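You operate a simulated robot arm through the tools that you are given. There is no shell and no other tool. Be economical: measure what you need, move in short steps, check, and stop when the job is done.

You are at the controls of a simulated robot arm. One attempt, no reset.

## Task
Gauge tubes ASH and OAK and lay the longer one on the purple mat.
Fine: tube ASH already lies in the gauge; one tube at a time; leave the third alone and the slider open.

It is judged by the outcome, as a careful person would: the job done as asked, and still so three seconds after it is handed in. It fails if anything else is knocked over, pushed out of place, dropped, spilled or broken.

## Robot
A 7-joint arm with a two-finger parallel gripper, fixed in place. Base frame: the origin is at the foot of the arm, x ahead of it, y to its left, z up; the work surface is at about z = 800. Lengths are in mm, angles in degrees, forces in N, time in s.
With the tool pointing down near the work surface it reaches from about 240 to 680 mm from the base axis. Its first joint turns from -66.0 to 66.0 degrees. Payload 2.4 kg.
The TCP is the grasp point between the finger pads, 30 mm short of the fingertips. In the tool frame z runs along the fingers and y along their closing line. Largest opening 94 mm; finger width 28, thickness 10; the body of the gripper, 50 by 96 mm, starts 55 mm behind the TCP.
Orientation is that of the tool frame in the base frame, as [roll, pitch, yaw] about the fixed x, y, z axes, in that order (R = Rz(yaw) Ry(pitch) Rx(roll)). With the fingers straight down and closing along the base's y, the tool's x points along the base's -x, its y along +y and its z along -z.

## Interface
- The arm moves only by the tool send_rows. Its argument "series" is a list of rows, each an object (a shift or turn left out is 0, a gripper value left out holds the last) with "offset": the shift along the base's x, y, z in mm, a list of three; "rotation": the turn, a rotation vector about the base's x, y, z in degrees, a list of three; "jaw": the opening, from 0 (shut) to 1 (fully open). In form: [{"offset": [x, y, z], "rotation": [rx, ry, rz], "jaw": jaw}, ...]. A call has 1 to 8 rows; each row shifts and turns the commanded pose from where the row before left it. Rows are played at 5 a second. More than 50 mm and 8.6 degrees between two rows, or a gripper value outside its range, and nothing of the call is played. Where a pose cannot be reached the arm comes as near as it can. A force on the tool above 60 N (or 10 N above the force at the start of the call, whichever is more), or a blocked arm, ends the call early, and 0.2 s more pass. The fingers move at their own pace (about 153 mm/s each) and stop on an object; they squeeze with about 29 N. The grip force told is the motor's: it shows also when the fingers shut on nothing. Time passes only in rows, and 0.2 s behind the last, so rows that do not move let the fingers close. It gives the time, the measured TCP pose, the force on the tool (base axes), the opening and the grip force at its end, in the units of the frame above (readings bear some noise).
- Cameras (640 x 400 px; columns grow to the right, rows downward): "scene" is fixed at [41.6, 481.3, 1437.4]; the picture's right is [-0.69, -0.72, 0.00], its down [-0.45, 0.44, -0.78] and it looks along [0.56, -0.54, -0.63] (base axes); focal length 325 px, centre (320, 200). "wrist" rides on the gripper at [-37, 0, -58] in the tool frame; the picture's right is [0.00, -1.00, 0.00], its down [0.97, 0.00, -0.24] and it looks along [0.24, 0.00, 0.97] (tool axes); focal length 218 px, centre (320, 200).
- grab_frame(camera): a new picture of that camera. The clock stands still meanwhile.
- point_at(camera, pixels): for up to 12 pixels [column, row] of the newest picture of that camera ("zoom" is the newest enlarged one), the place [x, y, z] in the base frame of the surface seen there, good to about 2 mm. The clock stands still meanwhile.
- close_up(camera, box): a new picture of the part [left, top, right, bottom] of that camera's present view, enlarged. The clock stands still meanwhile.
- close_job(): hands the job in; it is judged then, once.

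Go step by step. Measure first, check grasps and placings, and put right what went wrong. The budget is 80 turns and 54 pictures, counting those below and the enlarged ones. Unless the task says otherwise, let go and move clear before handing in, and close with one line.

The tools are called after "Emit:" as a command line: name --argument value ..., lists and objects as JSON in quotes. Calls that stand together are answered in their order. send_rows: Moves the arm, as the interface text tells. Its arguments: {"type":"object","properties":{"series":{"type":"array","items":{"type":"object","properties":{"offset":{"type":"array","items":{"type":"number"}},"rotation":{"type":"array","items":{"type":"number"}},"jaw":{"type":"number"}}}}},"required":["series"]} The other tools are called the same way: grab_frame (camera) takes a picture; point_at (camera, pixels) gives the place of the surface under pixels of a picture; close_up (camera, box) takes an enlarged picture of a part of a camera's view; close_job () hands the job in.

At the start:

```text
t: 0.0
tool_pos: [365.5, -170.7, 1044.2]
tcp_rot: [-179.9, 0.1, 180.0]
force: [-0.6, -1.0, 0.3]
finger_gap: 93.8
grasp_force: 0.0
```

scene: 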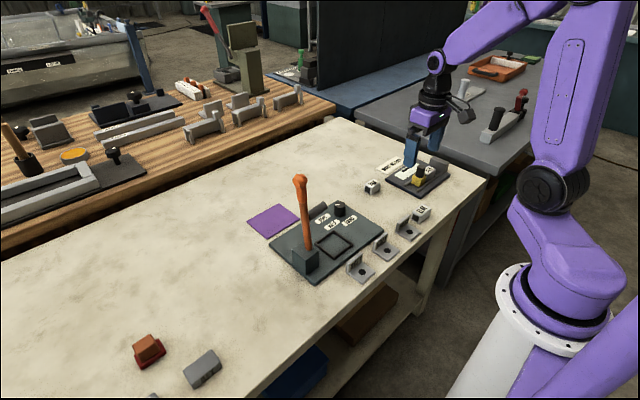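
wrist: 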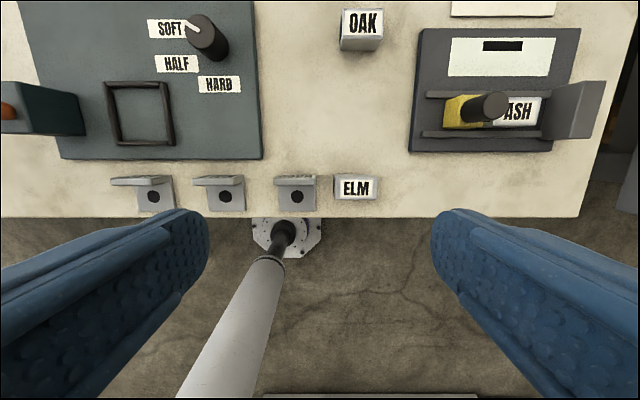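

The wrist picture shows ASH in the gauge (right, around 490,110) with a yellow slider and black knob, and OAK at (361,30). I'll look closer at both.

Emit:
close_up --camera "wrist" --box '[320, 0, 640, 200]'

Emit:
close_up --camera "scene" --box '[340, 130, 480, 218]'

Emit:
point_at --camera "wrist" --pixels '[[361, 20], [361, 45], [343, 20], [381, 20], [490, 105], [455, 112], [520, 112], [580, 110], [480, 95], [480, 134], [503, 46], [420, 140]]'

```text
2.00 times, centred on (480, 100) of wrist
```

zoom: 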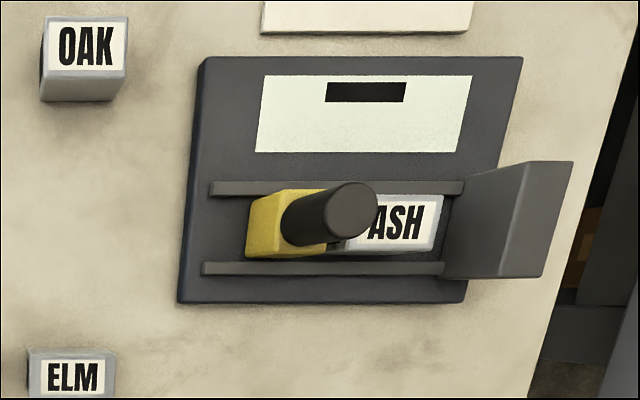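

```text
4.55 times, centred on (410, 174) of scene
```

zoom: 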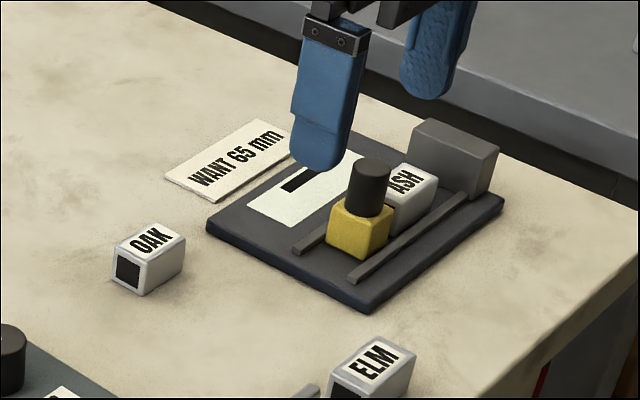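

```text
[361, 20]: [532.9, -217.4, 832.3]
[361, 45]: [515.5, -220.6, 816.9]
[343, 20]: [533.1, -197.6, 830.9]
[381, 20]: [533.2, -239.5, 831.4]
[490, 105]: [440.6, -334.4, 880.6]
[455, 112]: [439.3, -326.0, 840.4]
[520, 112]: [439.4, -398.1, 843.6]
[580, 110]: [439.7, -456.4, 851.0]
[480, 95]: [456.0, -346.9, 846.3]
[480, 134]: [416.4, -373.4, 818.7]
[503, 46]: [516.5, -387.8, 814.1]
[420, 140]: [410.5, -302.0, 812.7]
```

ASH sits in the gauge channel near the yellow slider; there is a white plate with a dark window. I'll move above the gauge for a clearer view.

Emit:
send_rows --series '[{"offset": [25, -45, 0]}, {"offset": [25, -40, 0]}, {"offset": [25, -40, 0]}, {"offset": [15, -40, 0]}, {"offset": [10, -25, 0]}]'

Emit:
grab_frame --camera "wrist"

```text
refused: row 1 steps farther than a row can; nothing moved
```

```text
49 pictures are left
```

wrist: 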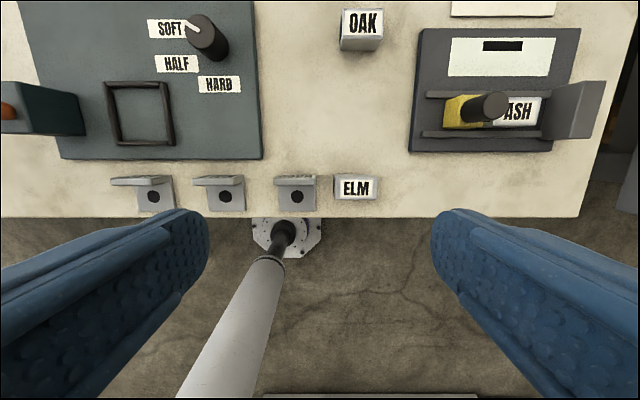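

The first row was slightly over 50 mm, so nothing moved. I'll resend it with shorter steps.

Emit:
send_rows --series '[{"offset": [20, -40, 0]}, {"offset": [20, -40, 0]}, {"offset": [20, -40, 0]}, {"offset": [20, -40, 0]}, {"offset": [20, -30, 0]}, {}]'

Emit:
grab_frame --camera "wrist"

```text
t: 1.4
tool_pos: [466.9, -362.3, 1044.6]
tcp_rot: [-180.0, 0.0, 179.9]
force: [-0.6, 0.6, 0.6]
finger_gap: 93.8
grasp_force: 0.0
```

```text
48 pictures are left
```

wrist: 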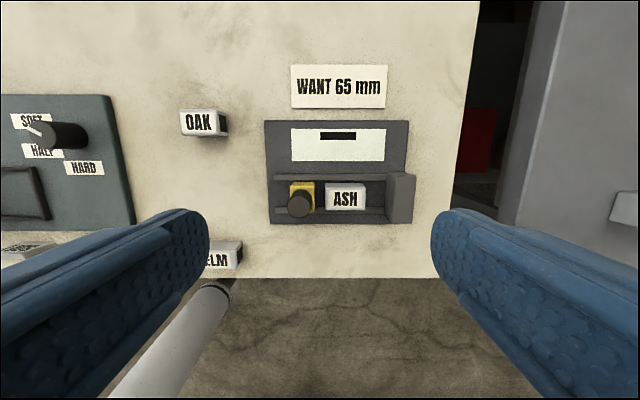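

Emit:
close_up --camera "wrist" --box '[250, 110, 430, 230]'

Emit:
point_at --camera "wrist" --pixels '[[326, 198], [365, 198], [345, 187], [345, 209], [388, 190], [300, 200], [312, 195], [291, 195], [180, 123], [218, 123], [199, 112], [199, 133]]'

```text
3.33 times, centred on (340, 170) of wrist
```

zoom: 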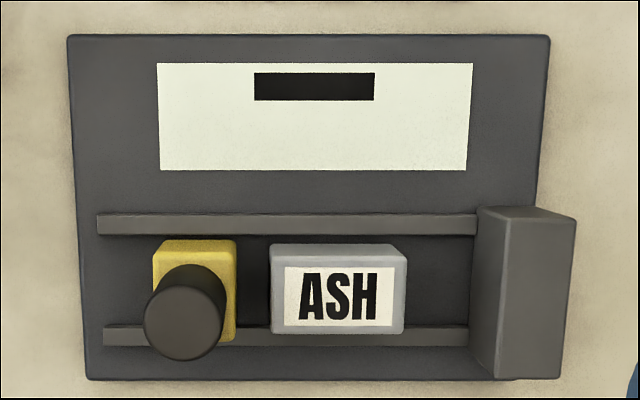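

```text
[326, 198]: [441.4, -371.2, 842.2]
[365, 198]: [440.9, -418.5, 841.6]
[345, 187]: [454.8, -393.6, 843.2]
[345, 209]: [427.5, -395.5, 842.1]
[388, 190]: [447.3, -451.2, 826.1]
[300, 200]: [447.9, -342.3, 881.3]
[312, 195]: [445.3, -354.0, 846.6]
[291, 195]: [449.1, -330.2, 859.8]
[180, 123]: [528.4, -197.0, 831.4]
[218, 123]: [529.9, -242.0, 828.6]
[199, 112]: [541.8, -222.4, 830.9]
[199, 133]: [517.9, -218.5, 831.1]
```

The window at (338,136) is blank, the slider is about 17 mm off the tube, and ASH is about 20 mm short of the stop. The slider must be pushed, so I'll straddle its knob (about 443, -341, top 881).

Emit:
send_rows --series '[{"offset": [-24, 21, 0], "jaw": 0.5}, {"offset": [0, 0, -45]}, {"offset": [0, 0, -45]}, {"offset": [0, 0, -30]}, {}]'

Emit:
grab_frame --camera "wrist"

Emit:
close_up --camera "scene" --box '[340, 120, 480, 208]'

```text
t: 2.6
tool_pos: [439.5, -340.2, 927.6]
tcp_rot: [-179.9, 0.0, -180.0]
force: [0.6, -0.1, -0.1]
finger_gap: 47.0
grasp_force: 0.1
```

```text
46 pictures are left
```

wrist: 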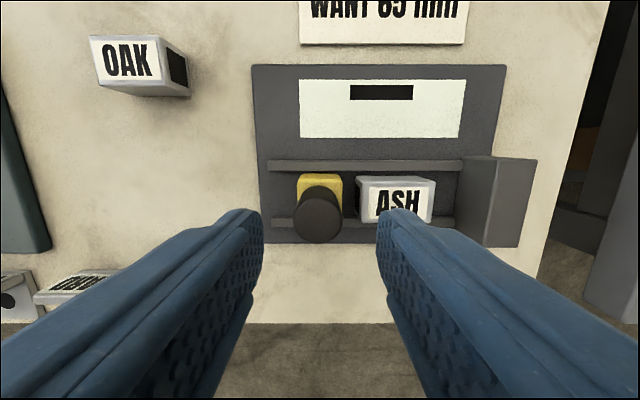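

```text
4.55 times, centred on (410, 164) of scene
```

zoom: 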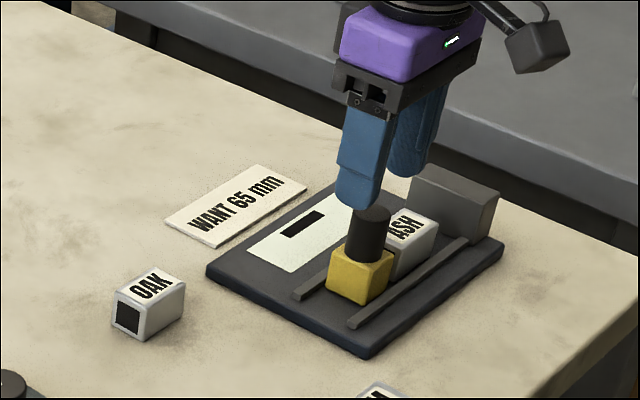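

Fingers are aligned over the knob (top at pixel 317,215). Lowering and gripping it.

Emit:
send_rows --series '[{"offset": [3, 0, -20]}, {"offset": [0, 0, -20]}, {"jaw": 0.0}, {}, {}]'

Emit:
grab_frame --camera "wrist"

```text
t: 3.8
tool_pos: [443.6, -341.2, 886.7]
tcp_rot: [-180.0, 0.0, -180.0]
force: [-3.0, 0.4, 6.7]
finger_gap: 24.8
grasp_force: 45.1
```

```text
44 pictures are left
```

wrist: 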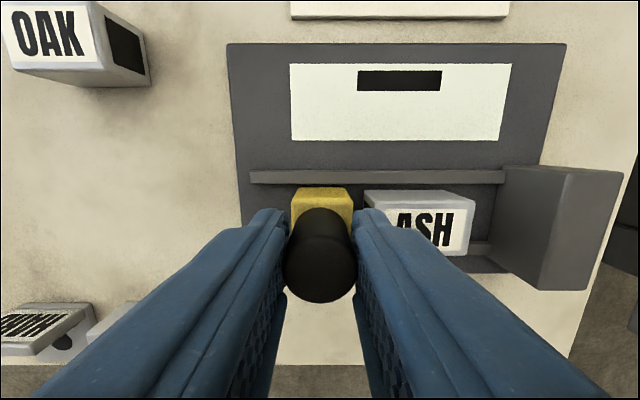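

The knob is gripped (24.8 mm gap). Pushing the slider toward the stop.

Emit:
send_rows --series '[{"offset": [0, -5, 0]}, {"offset": [0, -5, 0]}, {"offset": [0, -5, 0]}, {"offset": [0, -5, 0]}, {"offset": [0, -5, 0]}]'

Emit:
grab_frame --camera "wrist"

```text
t: 5.0
tool_pos: [443.7, -366.7, 885.6]
tcp_rot: [-179.9, 0.1, 180.0]
force: [-10.5, 1.3, 33.1]
finger_gap: 25.1
grasp_force: 45.4
```

```text
43 pictures are left
```

wrist: 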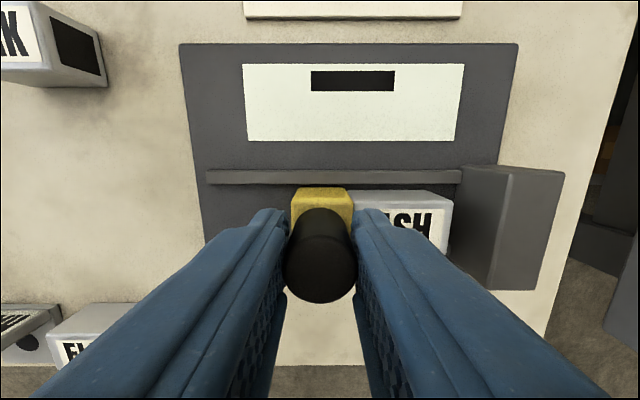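

The slider and tube are moving; the z force rose to 33 N, so I'll lift a millimetre and continue.

Emit:
send_rows --series '[{"offset": [0, 0, 1]}, {"offset": [0, -4, 0]}, {}]'

Emit:
grab_frame --camera "wrist"

```text
t: 5.8
tool_pos: [444.1, -370.4, 886.8]
tcp_rot: [180.0, 0.0, -180.0]
force: [-9.3, 1.7, 22.6]
finger_gap: 25.0
grasp_force: 45.2
```

```text
42 pictures are left
```

wrist: 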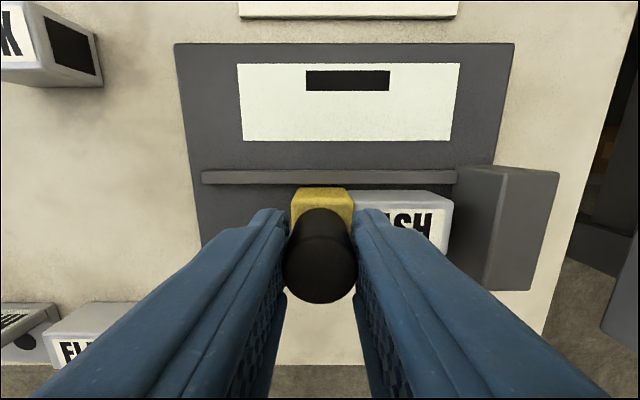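

Nearly at the stop; continuing in 2 mm steps until force or a reading appears.

Emit:
send_rows --series '[{"offset": [0, -2, 0.5]}, {"offset": [0, -2, 0]}, {"offset": [0, -2, 0]}, {"offset": [0, -2, 0]}]'

Emit:
grab_frame --camera "wrist"

```text
t: 6.8
tool_pos: [444.2, -377.9, 887.4]
tcp_rot: [179.9, 0.0, 179.9]
force: [-9.3, 1.9, 14.6]
finger_gap: 25.0
grasp_force: 45.2
```

```text
41 pictures are left
```

wrist: 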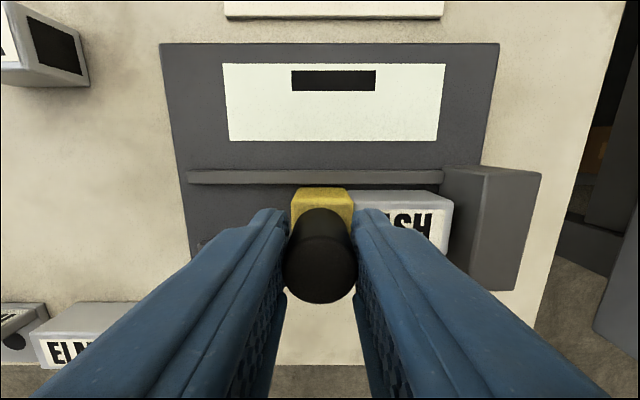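

Not yet blocked and the window (333,80) is still blank; pushing on.

Emit:
send_rows --series '[{"offset": [0, -2, 0]}, {"offset": [0, -2, 0]}, {"offset": [0, -2, 0]}, {"offset": [0, -1, 0]}]'

Emit:
grab_frame --camera "wrist"

```text
t: 7.8
tool_pos: [444.2, -384.6, 885.6]
tcp_rot: [180.0, -0.1, 179.9]
force: [-17.9, 6.9, 25.0]
finger_gap: 25.0
grasp_force: 45.4
```

```text
40 pictures are left
```

wrist: 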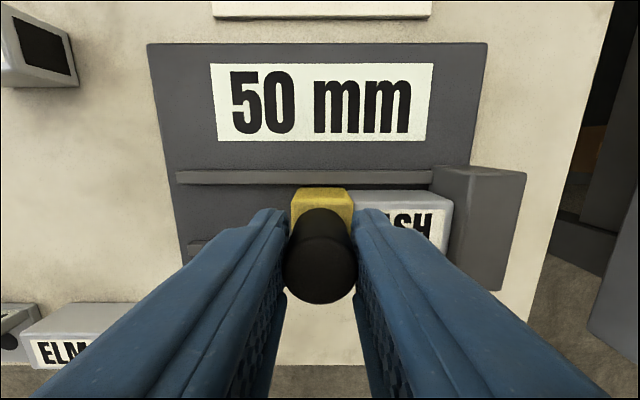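

The display reads ASH = 50 mm. Now I'll pull the slider back open to where it was and release the knob.

Emit:
send_rows --series '[{"offset": [0, 6, 0]}, {"offset": [0, 8, 0]}, {"offset": [0, 8, 0]}, {"offset": [0, 8, 0]}, {"offset": [0, 8, 0]}, {"offset": [0, 6, 0]}, {}]'

Emit:
send_rows --series '[{"jaw": 0.5}, {}, {"offset": [0, 0, 20]}, {"offset": [0, 0, 40]}, {"offset": [0, 0, 40]}]'

Emit:
grab_frame --camera "wrist"

```text
t: 9.4
tool_pos: [443.7, -339.7, 886.4]
tcp_rot: [-180.0, 0.0, -179.9]
force: [-8.9, -0.6, 9.8]
finger_gap: 25.1
grasp_force: 45.3
```

```text
t: 10.6
tool_pos: [443.1, -337.8, 985.8]
tcp_rot: [180.0, -0.2, -179.9]
force: [0.8, 0.2, 0.3]
finger_gap: 47.2
grasp_force: 0.1
```

```text
39 pictures are left
```

wrist: 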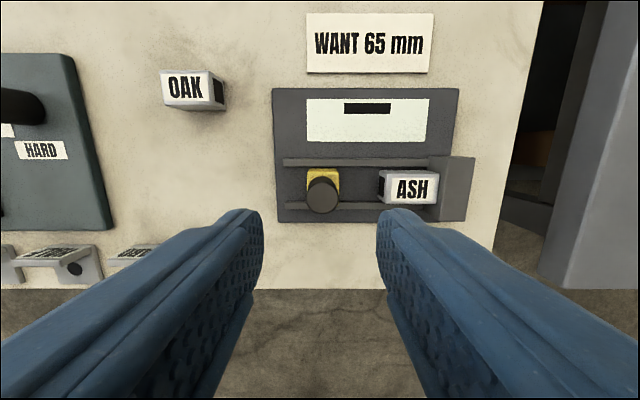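

ASH now lies against the stop with the slider open. I'll turn the tool -90° about z, at this height, to grip across the tube.

Emit:
send_rows --series '[{"rotation": [0, 0, -8.5]}, {"rotation": [0, 0, -8.5], "offset": [0, -10, 0]}, {"rotation": [0, 0, -8.5], "offset": [0, -10, 0]}, {"rotation": [0, 0, -8.5], "offset": [0, -10, 0]}, {"rotation": [0, 0, -8.5], "offset": [0, -10, 0]}, {"rotation": [0, 0, -8.5], "offset": [0, -10, 0]}]'

Emit:
send_rows --series '[{"rotation": [0, 0, -8.5]}, {"rotation": [0, 0, -8.5], "offset": [0, -10, 0]}, {"rotation": [0, 0, -8.5], "offset": [0, -10, 0]}, {"rotation": [0, 0, -8.5], "offset": [0, -8, 0]}, {"rotation": [0, 0, -5]}, {}]'

Emit:
grab_frame --camera "wrist"

```text
t: 12.0
tool_pos: [444.7, -391.3, 986.7]
tcp_rot: [180.0, 0.1, 128.9]
force: [0.3, -1.2, -0.2]
finger_gap: 47.0
grasp_force: 0.0
```

```text
t: 13.4
tool_pos: [445.1, -419.1, 985.6]
tcp_rot: [-180.0, 0.1, 89.8]
force: [-0.5, 0.4, -0.1]
finger_gap: 47.2
grasp_force: 0.1
```

```text
38 pictures are left
```

wrist: 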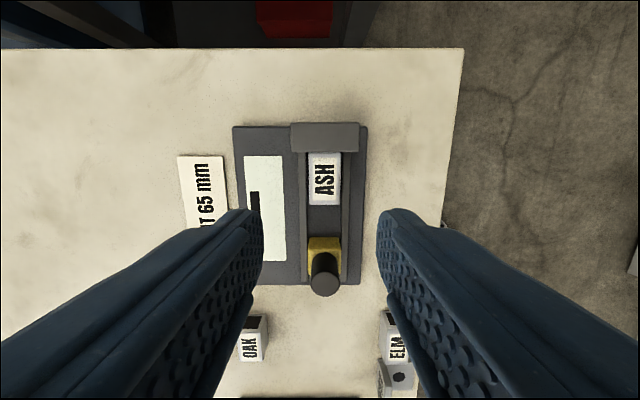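

Emit:
point_at --camera "wrist" --pixels '[[310, 170], [338, 170], [324, 155], [324, 202], [324, 135], [303, 185], [348, 185], [323, 222], [324, 180], [250, 350]]'

Emit:
close_up --camera "wrist" --box '[220, 110, 400, 222]'

```text
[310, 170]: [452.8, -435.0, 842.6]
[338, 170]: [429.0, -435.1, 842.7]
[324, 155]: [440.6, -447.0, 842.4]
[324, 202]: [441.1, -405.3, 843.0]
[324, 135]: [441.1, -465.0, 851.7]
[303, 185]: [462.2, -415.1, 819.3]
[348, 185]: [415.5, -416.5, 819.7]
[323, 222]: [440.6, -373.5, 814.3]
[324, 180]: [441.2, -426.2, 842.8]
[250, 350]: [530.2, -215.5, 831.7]
```

```text
3.56 times, centred on (310, 166) of wrist
```

zoom: 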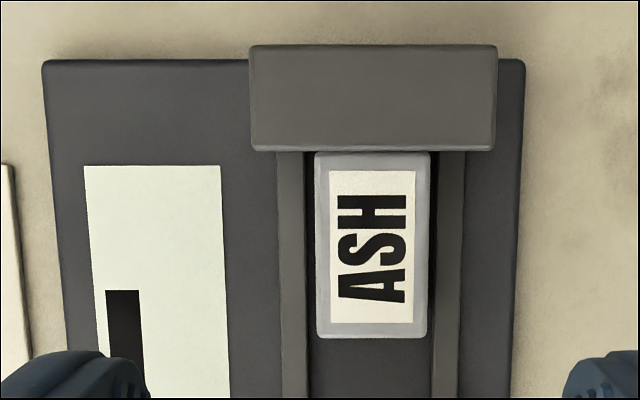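

ASH centre is about (441, -426), top 843; rails top 820. I'll descend to TCP z≈855 so that the tips stay above the rails, then grip.

Emit:
send_rows --series '[{"offset": [-4, -5, -40]}, {"offset": [0, 0, -45]}, {"offset": [0, 0, -30]}, {"offset": [0, 0, -16]}, {}, {"jaw": 0.0}, {}, {}]'

Emit:
grab_frame --camera "wrist"

```text
t: 15.2
tool_pos: [440.1, -423.8, 853.1]
tcp_rot: [-180.0, 0.0, 90.0]
force: [0.3, 0.3, -0.8]
finger_gap: 28.8
grasp_force: 28.7
```

```text
36 pictures are left
```

wrist: 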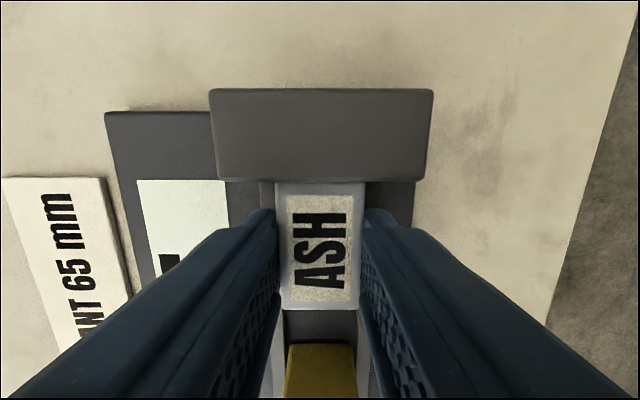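

ASH is gripped (28.8 mm). Lifting it clear of the knob and carrying it toward a free table spot near (467, -240).

Emit:
send_rows --series '[{"offset": [0, 0, 20]}, {"offset": [0, 0, 40]}, {"offset": [0, 0, 45]}, {"offset": [5, 45, 0]}, {"offset": [5, 45, 0]}, {"offset": [5, 45, 0]}, {"offset": [11, 45, 0]}, {}]'

Emit:
grab_frame --camera "wrist"

Emit:
close_up --camera "scene" --box '[320, 120, 480, 220]'

```text
t: 17.0
tool_pos: [467.1, -242.5, 961.9]
tcp_rot: [-180.0, 0.0, 90.0]
force: [-0.3, 0.8, -0.5]
finger_gap: 28.6
grasp_force: 29.1
```

```text
35 pictures are left
```

wrist: 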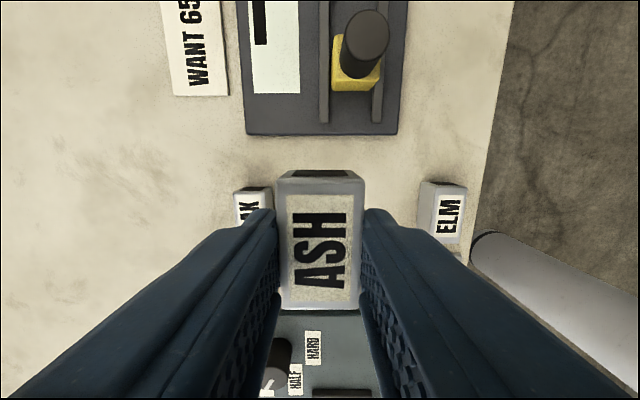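

```text
4.00 times, centred on (400, 170) of scene
```

zoom: 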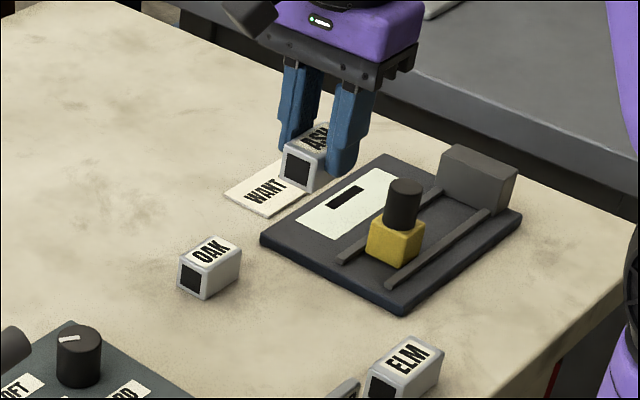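

The spot below is clear between OAK and ELM. Lowering ASH to the table and releasing.

Emit:
send_rows --series '[{"offset": [0, 0, -45]}, {"offset": [0, 0, -45]}, {"offset": [0, 0, -20]}, {"offset": [0, 0, -6]}, {"offset": [0, 0, -3]}, {}]'

Emit:
grab_frame --camera "wrist"

Emit:
close_up --camera "scene" --box '[320, 120, 480, 220]'

```text
t: 18.4
tool_pos: [465.8, -244.5, 841.0]
tcp_rot: [179.9, 0.0, 90.0]
force: [-0.6, 0.4, 0.8]
finger_gap: 29.0
grasp_force: 28.9
```

```text
33 pictures are left
```

wrist: 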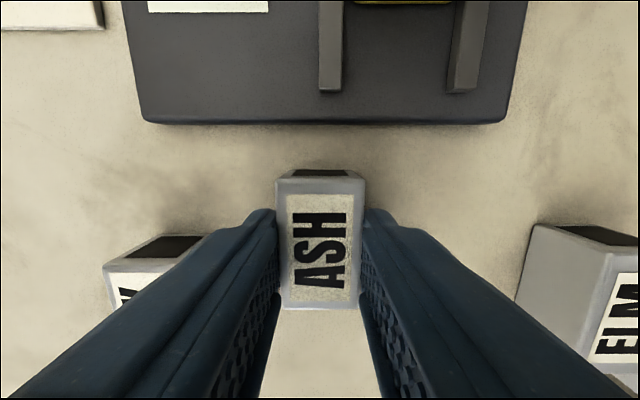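

```text
4.00 times, centred on (400, 170) of scene
```

zoom: 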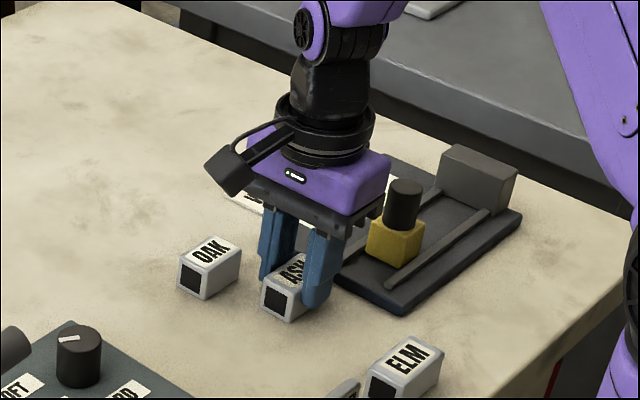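

No contact force yet (0.8 N). Lowering by single millimetres.

Emit:
send_rows --series '[{"offset": [0, 0, -1]}, {}]'

```text
t: 19.0
tool_pos: [466.3, -244.4, 840.1]
tcp_rot: [180.0, 0.0, 90.0]
force: [-4.4, 1.6, 16.1]
finger_gap: 29.1
grasp_force: 29.2
```

16 N upward means ASH rests on the table. Releasing and lifting.

Emit:
send_rows --series '[{"jaw": 0.48}, {}, {"offset": [0, 0, 30]}, {"offset": [0, 0, 40]}, {"offset": [20, 10, 40]}, {"offset": [40, 15, 0]}, {}]'

Emit:
grab_frame --camera "wrist"

```text
t: 20.6
tool_pos: [529.4, -217.0, 949.4]
tcp_rot: [180.0, 0.0, 90.1]
force: [1.5, 0.0, -0.1]
finger_gap: 45.0
grasp_force: 0.0
```

```text
31 pictures are left
```

wrist: 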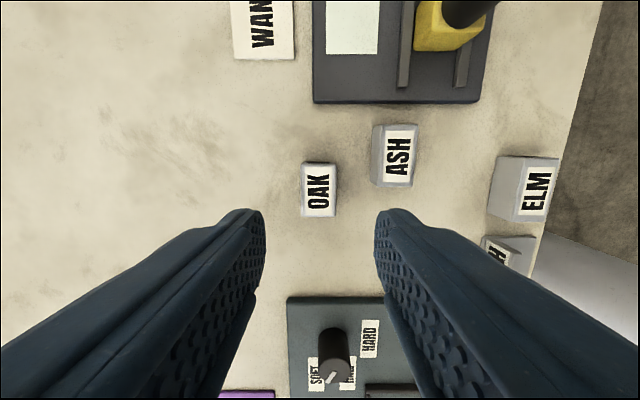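

Emit:
point_at --camera "wrist" --pixels '[[304, 190], [334, 190], [319, 168], [319, 212], [304, 210], [304, 172], [335, 172], [335, 210], [378, 130], [375, 175]]'

```text
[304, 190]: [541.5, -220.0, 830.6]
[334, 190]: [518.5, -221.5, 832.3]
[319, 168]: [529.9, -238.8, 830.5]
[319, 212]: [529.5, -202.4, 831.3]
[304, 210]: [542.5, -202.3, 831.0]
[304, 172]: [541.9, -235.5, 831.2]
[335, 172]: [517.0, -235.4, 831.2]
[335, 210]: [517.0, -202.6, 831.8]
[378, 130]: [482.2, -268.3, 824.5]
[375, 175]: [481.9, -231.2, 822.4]
```

OAK centre is (530, -220), top 831. ASH's near side is at x≈482, so the finger clears it. Descending and gripping OAK.

Emit:
send_rows --series '[{"offset": [1, -3, -40]}, {"offset": [0, 0, -40]}, {"offset": [0, 0, -26]}, {}, {"jaw": 0.0}, {}, {}]'

Emit:
send_rows --series '[{"offset": [0, 0, 20]}, {"offset": [0, 0, 45]}, {"offset": [0, 0, 45]}, {"offset": [-10, -45, 0]}, {"offset": [-20, -45, 0]}, {"offset": [-20, -45, 0]}, {"offset": [-20, -45, 0]}, {}]'

Emit:
grab_frame --camera "wrist"

```text
t: 22.2
tool_pos: [529.0, -221.1, 843.0]
tcp_rot: [-180.0, 0.0, 90.0]
force: [0.2, 0.1, 0.0]
finger_gap: 28.9
grasp_force: 29.3
```

```text
t: 24.0
tool_pos: [458.5, -402.5, 952.0]
tcp_rot: [179.9, -0.1, 90.0]
force: [-0.6, -0.4, -0.3]
finger_gap: 28.9
grasp_force: 29.1
```

```text
30 pictures are left
```

wrist: 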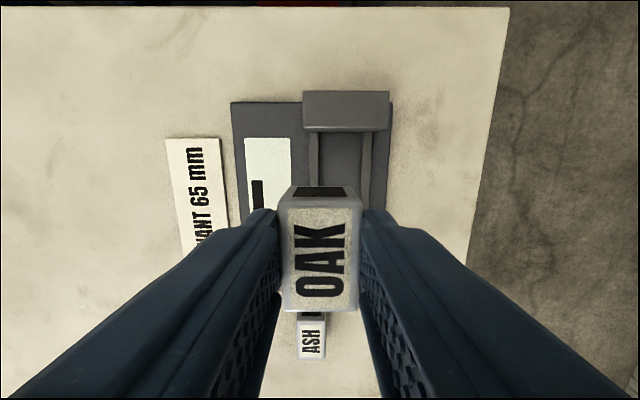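

OAK is held (28.9 mm). Moving over the channel at (441, -424) and lowering to just above it.

Emit:
send_rows --series '[{"offset": [-17.5, -21, 0]}, {"offset": [0, 0, -40]}, {"offset": [0, 0, -30]}, {}]'

Emit:
grab_frame --camera "wrist"

Emit:
close_up --camera "scene" --box '[320, 120, 480, 220]'

```text
t: 25.0
tool_pos: [442.5, -423.5, 883.2]
tcp_rot: [-180.0, 0.1, 89.9]
force: [-0.3, 0.6, -0.6]
finger_gap: 28.7
grasp_force: 29.3
```

```text
29 pictures are left
```

wrist: 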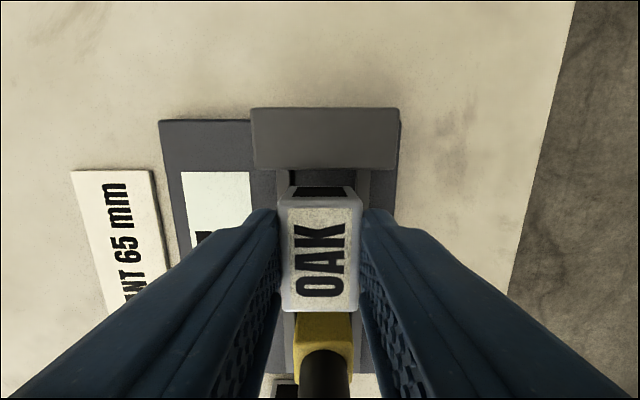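

```text
4.00 times, centred on (400, 170) of scene
```

zoom: 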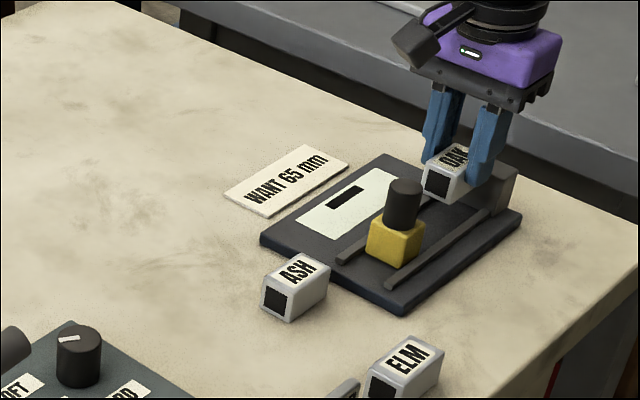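

OAK is about 2 mm off the channel centre in x; correcting by -2 mm and lowering to contact.

Emit:
send_rows --series '[{"offset": [-2, 0, -10]}, {"offset": [0, 0, -10]}, {"offset": [0, 0, -5]}, {"offset": [0, 0, -2]}, {}]'

Emit:
grab_frame --camera "wrist"

```text
t: 26.2
tool_pos: [439.0, -422.6, 858.4]
tcp_rot: [-180.0, -0.1, 90.0]
force: [-0.5, -0.3, -0.8]
finger_gap: 29.1
grasp_force: 29.3
```

```text
27 pictures are left
```

wrist: 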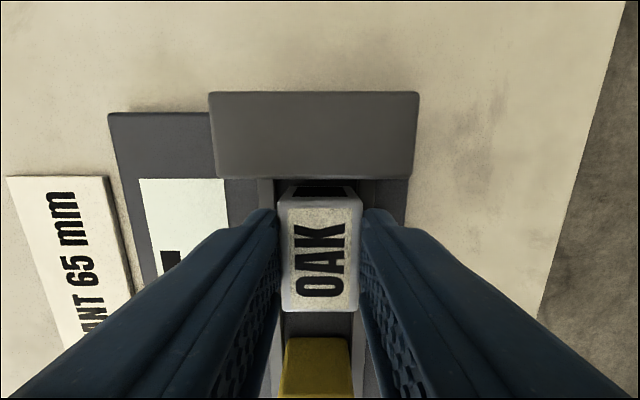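

Close to centred; nudging +1 mm in x and lowering by millimetres to contact.

Emit:
send_rows --series '[{"offset": [1, 0, 0]}, {"offset": [0, 0, -1]}, {"offset": [0, 0, -1]}, {}]'

```text
t: 27.2
tool_pos: [439.5, -422.9, 855.8]
tcp_rot: [180.0, 0.0, 90.0]
force: [0.3, 0.1, 1.3]
finger_gap: 28.8
grasp_force: 29.2
```

Emit:
send_rows --series '[{"offset": [0, 0, -1]}, {}]'

```text
t: 27.8
tool_pos: [438.3, -422.8, 854.6]
tcp_rot: [-180.0, 0.0, 90.0]
force: [-0.6, 2.2, 9.5]
finger_gap: 28.9
grasp_force: 29.2
```

Contact (9.5 N). Releasing OAK and lifting clear, then checking.

Emit:
send_rows --series '[{"jaw": 0.48}, {}, {"offset": [0, 0, 30]}, {"offset": [0, 0, 45]}, {"offset": [0, 0, 45]}, {}]'

Emit:
grab_frame --camera "wrist"

```text
t: 29.2
tool_pos: [438.2, -424.3, 974.8]
tcp_rot: [180.0, 0.0, 90.0]
force: [-0.2, 0.0, -0.7]
finger_gap: 45.1
grasp_force: 0.0
```

```text
26 pictures are left
```

wrist: 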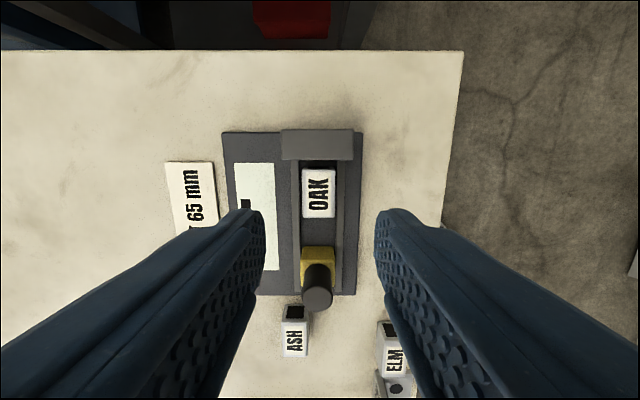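

OAK sits in the channel, not touching the stop. Next I'll grip the knob in this orientation, at about (443, -340).

Emit:
send_rows --series '[{"offset": [3, 42, 0]}, {"offset": [0, 42, 0]}, {"offset": [0, 0, -40]}, {}]'

Emit:
grab_frame --camera "wrist"

```text
t: 30.2
tool_pos: [441.2, -337.4, 933.0]
tcp_rot: [-179.9, 0.0, 90.0]
force: [0.8, 0.6, 0.3]
finger_gap: 45.0
grasp_force: 0.0
```

```text
25 pictures are left
```

wrist: 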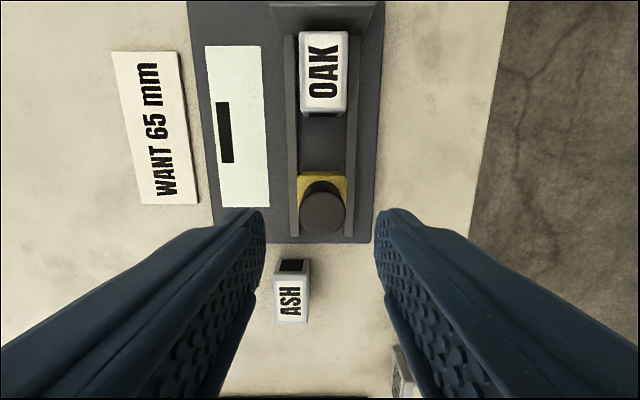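

Knob top at (322,210), i.e. about (440, -342). Lowering and gripping.

Emit:
send_rows --series '[{"offset": [0, -4, -20]}, {"offset": [0, 0, -26]}, {"jaw": 0.0}, {}, {}]'

Emit:
send_rows --series '[{"offset": [0, -5, 0]}, {"offset": [0, -5, 0]}, {"offset": [0, -5, 0]}, {"offset": [0, -5, 0]}, {"offset": [0, -5, 0]}, {"offset": [0, -5, 0]}]'

Emit:
grab_frame --camera "wrist"

```text
t: 31.4
tool_pos: [439.4, -343.5, 888.7]
tcp_rot: [-179.7, -0.1, 90.0]
force: [-20.0, 0.0, 12.1]
finger_gap: 25.5
grasp_force: 45.1
```

```text
t: 32.8
tool_pos: [438.5, -371.7, 887.4]
tcp_rot: [-179.8, -0.2, 90.0]
force: [-25.3, 3.1, -3.3]
finger_gap: 25.2
grasp_force: 44.8
```

```text
24 pictures are left
```

wrist: 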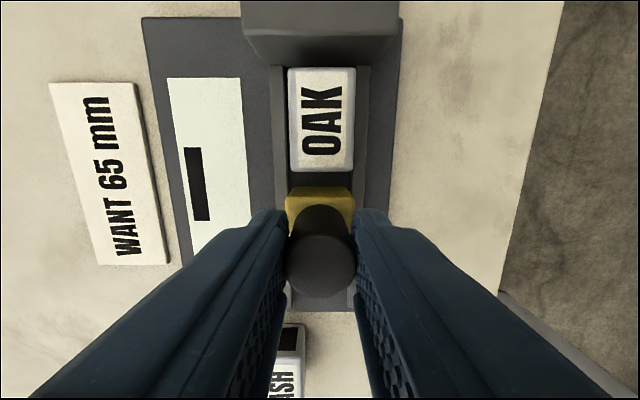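

The slider follows. There's a 25 N side load, so I'll shift x by -1 mm and keep pushing.

Emit:
send_rows --series '[{"offset": [-1, -4, 0]}, {"offset": [0, -4, 0]}, {"offset": [0, -3, 0]}, {}]'

Emit:
grab_frame --camera "wrist"

```text
t: 33.8
tool_pos: [441.0, -383.4, 888.8]
tcp_rot: [-179.8, -0.2, 90.1]
force: [-19.7, 1.0, -8.8]
finger_gap: 25.0
grasp_force: 45.2
```

```text
23 pictures are left
```

wrist: 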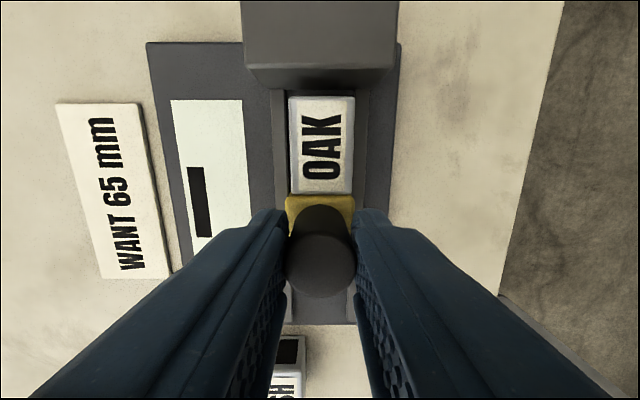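

The slider now touches OAK, which still shows a small gap to the stop. Continuing in 2 mm steps.

Emit:
send_rows --series '[{"offset": [-0.5, -2, 0]}, {"offset": [0, -2, 0]}, {"offset": [0, -2, 0]}]'

Emit:
grab_frame --camera "wrist"

```text
t: 34.6
tool_pos: [440.5, -388.8, 888.4]
tcp_rot: [-179.9, -0.2, 90.0]
force: [-14.5, 1.0, -13.4]
finger_gap: 25.0
grasp_force: 44.6
```

```text
22 pictures are left
```

wrist: 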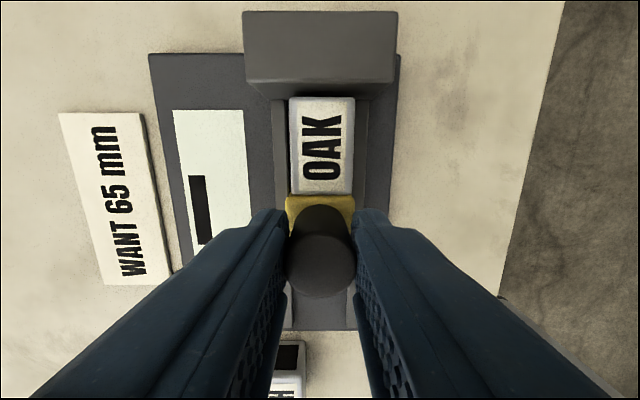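

Already past ASH's closing position (-384.6) and still not blocked; a little further.

Emit:
send_rows --series '[{"offset": [0, -1.5, 0]}, {"offset": [0, -1.5, 0]}, {}]'

Emit:
grab_frame --camera "wrist"

```text
t: 35.4
tool_pos: [439.4, -393.0, 888.4]
tcp_rot: [-179.9, -0.1, 90.0]
force: [-14.8, 3.7, -11.5]
finger_gap: 24.9
grasp_force: 44.7
```

```text
21 pictures are left
```

wrist: 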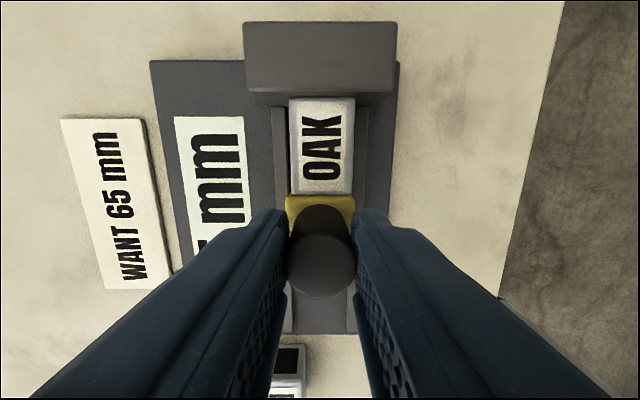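

A reading appears but the finger hides its digits; checking from the scene camera.

Emit:
close_up --camera "scene" --box '[370, 140, 450, 190]'

```text
8.00 times, centred on (410, 165) of scene
```

zoom: 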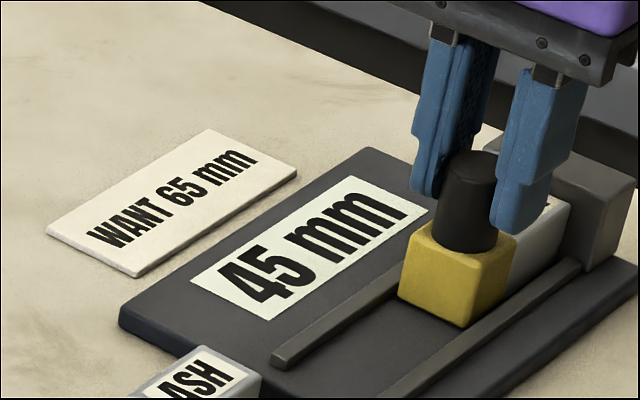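

OAK = 45 mm, so ASH (50 mm) is the longer. Opening the slider again and letting the knob go.

Emit:
send_rows --series '[{"offset": [0, 6, 0]}, {"offset": [0, 8, 0]}, {"offset": [0, 8, 0]}, {"offset": [0, 8, 0]}, {"offset": [0, 8, 0]}, {"offset": [0, 8, 0]}, {"offset": [0, 7, 0]}, {}]'

Emit:
send_rows --series '[{"jaw": 0.48}, {}, {"offset": [0, 0, 30]}, {"offset": [0, 0, 45]}, {"offset": [5, 40, 0]}, {"offset": [15, 35, 0]}, {}]'

Emit:
grab_frame --camera "wrist"

Emit:
grab_frame --camera "scene"

```text
t: 37.2
tool_pos: [439.7, -341.4, 887.4]
tcp_rot: [179.9, 0.2, 89.7]
force: [-8.0, -12.7, -27.3]
finger_gap: 24.7
grasp_force: 44.6
```

```text
t: 38.8
tool_pos: [460.1, -265.2, 963.0]
tcp_rot: [-180.0, 0.1, 89.9]
force: [0.3, 0.1, -0.3]
finger_gap: 45.1
grasp_force: 0.0
```

```text
19 pictures are left
```

wrist: 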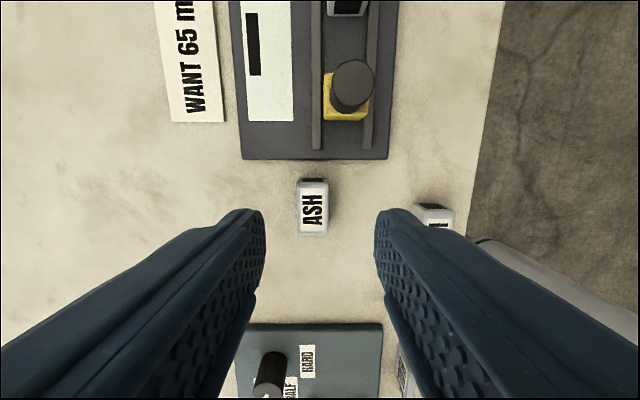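

```text
18 pictures are left
```

scene: 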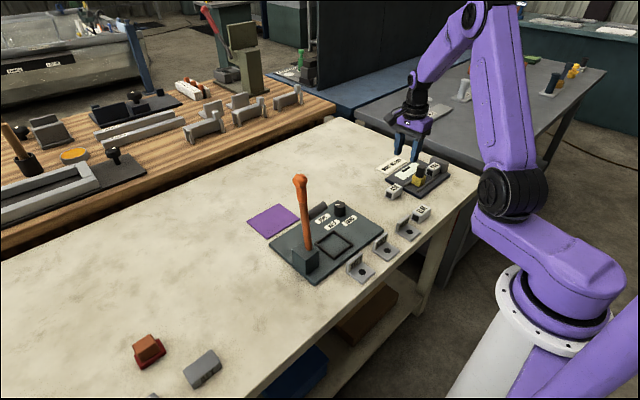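

Emit:
point_at --camera "wrist" --pixels '[[313, 184], [313, 232], [300, 207], [327, 207]]'

Emit:
point_at --camera "scene" --pixels '[[249, 219], [279, 206], [298, 222], [266, 237], [272, 220], [301, 180], [340, 204], [318, 208], [280, 240], [304, 250]]'

Emit:
close_up --camera "scene" --box '[230, 160, 390, 290]'

```text
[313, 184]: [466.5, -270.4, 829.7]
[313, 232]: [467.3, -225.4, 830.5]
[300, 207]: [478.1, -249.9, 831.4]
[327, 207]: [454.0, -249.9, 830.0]
```

```text
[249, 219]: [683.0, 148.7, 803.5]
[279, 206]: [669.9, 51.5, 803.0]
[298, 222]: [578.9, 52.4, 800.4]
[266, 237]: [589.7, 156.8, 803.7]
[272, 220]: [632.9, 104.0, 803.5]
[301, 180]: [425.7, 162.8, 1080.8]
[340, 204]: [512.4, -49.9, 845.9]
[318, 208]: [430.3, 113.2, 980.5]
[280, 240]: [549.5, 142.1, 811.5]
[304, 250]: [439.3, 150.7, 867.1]
```

```text
3.08 times, centred on (310, 225) of scene
```

zoom: 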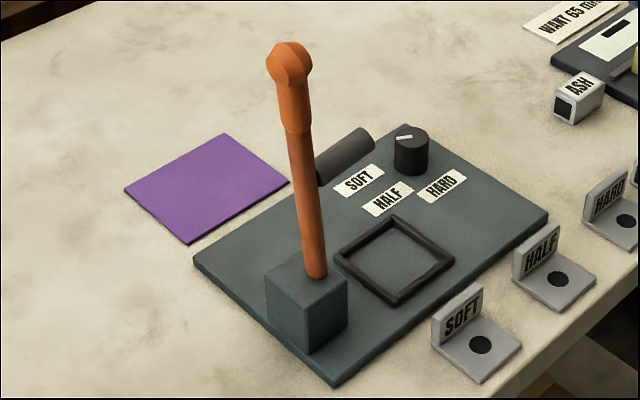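

ASH is at (466.5, -248), top 830; the purple mat is centred near (632, 104) with z≈803.5; the tall orange lever at (430, 163) must be avoided. Gripping ASH now.

Emit:
send_rows --series '[{"offset": [6.5, 17, -40]}, {"offset": [0, 0, -40]}, {"offset": [0, 0, -40]}, {}, {"jaw": 0.0}, {}, {}]'

Emit:
send_rows --series '[{"offset": [0, 0, 20]}, {"offset": [0, 0, 45]}, {"offset": [0, 0, 45]}, {"offset": [40, 10, 0]}, {"offset": [40, 20, 0]}, {"offset": [35, 30, 0]}, {"offset": [20, 40, 0]}, {}]'

Emit:
grab_frame --camera "wrist"

```text
t: 40.4
tool_pos: [465.2, -248.6, 844.1]
tcp_rot: [179.9, 0.0, 90.0]
force: [-0.3, -0.3, -0.4]
finger_gap: 28.8
grasp_force: 29.4
```

```text
t: 42.2
tool_pos: [603.0, -147.9, 951.9]
tcp_rot: [-179.9, 0.0, 90.0]
force: [0.3, 0.2, -0.7]
finger_gap: 29.1
grasp_force: 29.3
```

```text
16 pictures are left
```

wrist: 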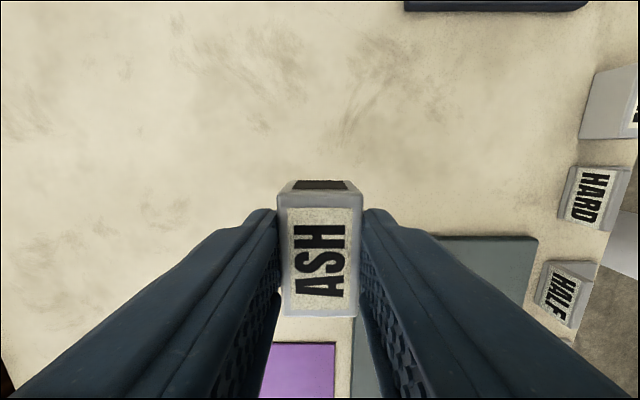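

ASH is held at (603, -148, 952). Sweeping over to above the mat at about (628, 98).

Emit:
send_rows --series '[{"offset": [5, 42, 0]}, {"offset": [5, 42, 0]}, {"offset": [5, 42, 0]}, {"offset": [5, 42, 0]}, {"offset": [5, 40, 0]}, {"offset": [0, 38, 0]}, {}]'

Emit:
grab_frame --camera "wrist"

Emit:
grab_frame --camera "scene"

```text
t: 43.8
tool_pos: [627.8, 98.9, 953.0]
tcp_rot: [180.0, 0.0, 90.0]
force: [0.4, -1.4, -0.4]
finger_gap: 29.0
grasp_force: 29.1
```

```text
15 pictures are left
```

wrist: 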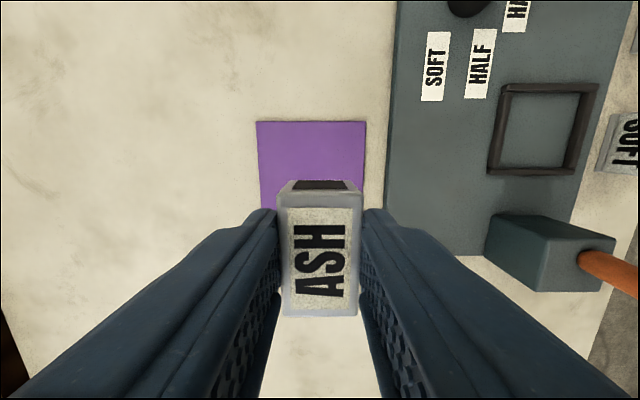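

```text
14 pictures are left
```

scene: 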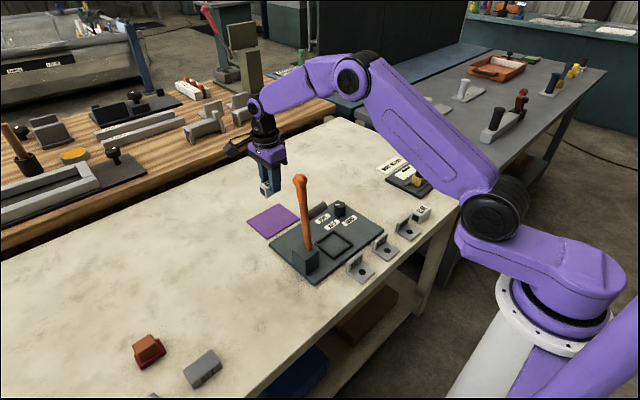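

Over the mat (pixels 258–366, top edge 122). Checking its exact extents before lowering.

Emit:
point_at --camera "wrist" --pixels '[[258, 124], [363, 124], [310, 123], [263, 200], [310, 150]]'

Emit:
point_at --camera "scene" --pixels '[[250, 220], [267, 236], [258, 228], [297, 222]]'

```text
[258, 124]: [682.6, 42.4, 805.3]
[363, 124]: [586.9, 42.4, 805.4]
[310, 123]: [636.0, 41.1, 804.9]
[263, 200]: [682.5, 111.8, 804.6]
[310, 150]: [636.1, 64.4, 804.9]
```

```text
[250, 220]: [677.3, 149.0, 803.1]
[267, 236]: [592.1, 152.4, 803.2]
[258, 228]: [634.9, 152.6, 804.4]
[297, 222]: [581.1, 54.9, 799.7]
```

The mat spans x 587–682, y 42–152, centre (635, 97). Shifting +6 mm in x and lowering to just above it.

Emit:
send_rows --series '[{"offset": [6, -1, -30]}, {"offset": [0, 0, -40]}, {"offset": [0, 0, -25]}, {"offset": [0, 0, -6]}, {}]'

Emit:
send_rows --series '[{"offset": [0, 0, -2]}, {"offset": [0, 0, -1]}, {}]'

```text
t: 45.0
tool_pos: [633.1, 96.8, 852.9]
tcp_rot: [179.9, -0.1, 90.0]
force: [0.2, -0.1, -0.5]
finger_gap: 28.9
grasp_force: 29.6
```

```text
t: 45.8
tool_pos: [633.1, 96.5, 850.3]
tcp_rot: [-179.9, -0.1, 90.0]
force: [0.4, -0.2, -0.6]
finger_gap: 28.8
grasp_force: 29.3
```

No contact yet; going down slowly.

Emit:
send_rows --series '[{"offset": [0, 0, -1]}, {"offset": [0, 0, -1]}, {"offset": [0, 0, -1]}, {}]'

```text
t: 46.8
tool_pos: [632.7, 96.4, 846.2]
tcp_rot: [-179.9, 0.0, 90.1]
force: [-1.9, -1.2, 5.7]
finger_gap: 29.0
grasp_force: 28.4
```

Contact (5.7 N): ASH rests on the mat. Releasing and moving up clear.

Emit:
send_rows --series '[{"jaw": 0.48}, {}, {}, {"offset": [0, 0, 30]}, {"offset": [0, 0, 45]}, {"offset": [0, 0, 45]}, {"offset": [0, -40, 20]}, {}]'

Emit:
grab_frame --camera "wrist"

Emit:
close_up --camera "scene" --box '[230, 140, 470, 290]'

```text
t: 48.6
tool_pos: [633.9, 55.7, 986.2]
tcp_rot: [-180.0, 0.0, 90.1]
force: [0.7, -0.1, -0.4]
finger_gap: 45.1
grasp_force: 0.1
```

```text
13 pictures are left
```

wrist: 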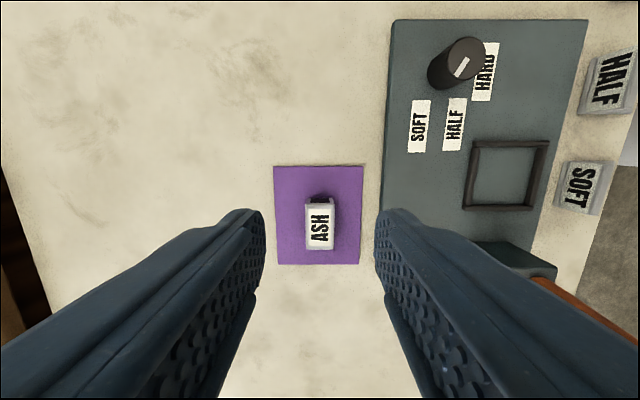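

```text
2.67 times, centred on (350, 215) of scene
```

zoom: 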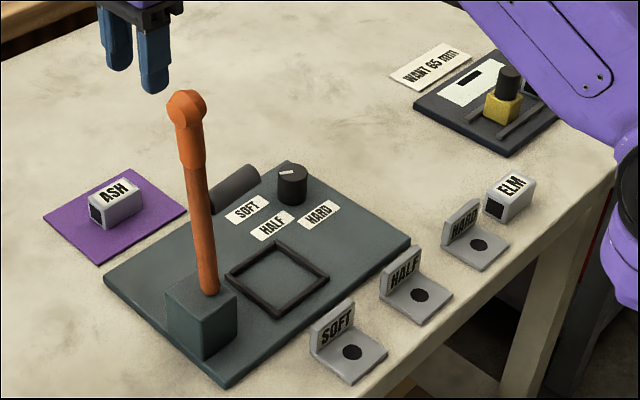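

ASH lies flat in the middle of the mat, ELM is where it was, the slider is open, and the gripper is clear. Handing in.

Emit:
close_job

```text
The job is handed in.
```

The gauge read 50 mm for ASH and 45 mm for OAK, so ASH is on the purple mat; OAK is still in the gauge with the slider open, and ELM was not touched.
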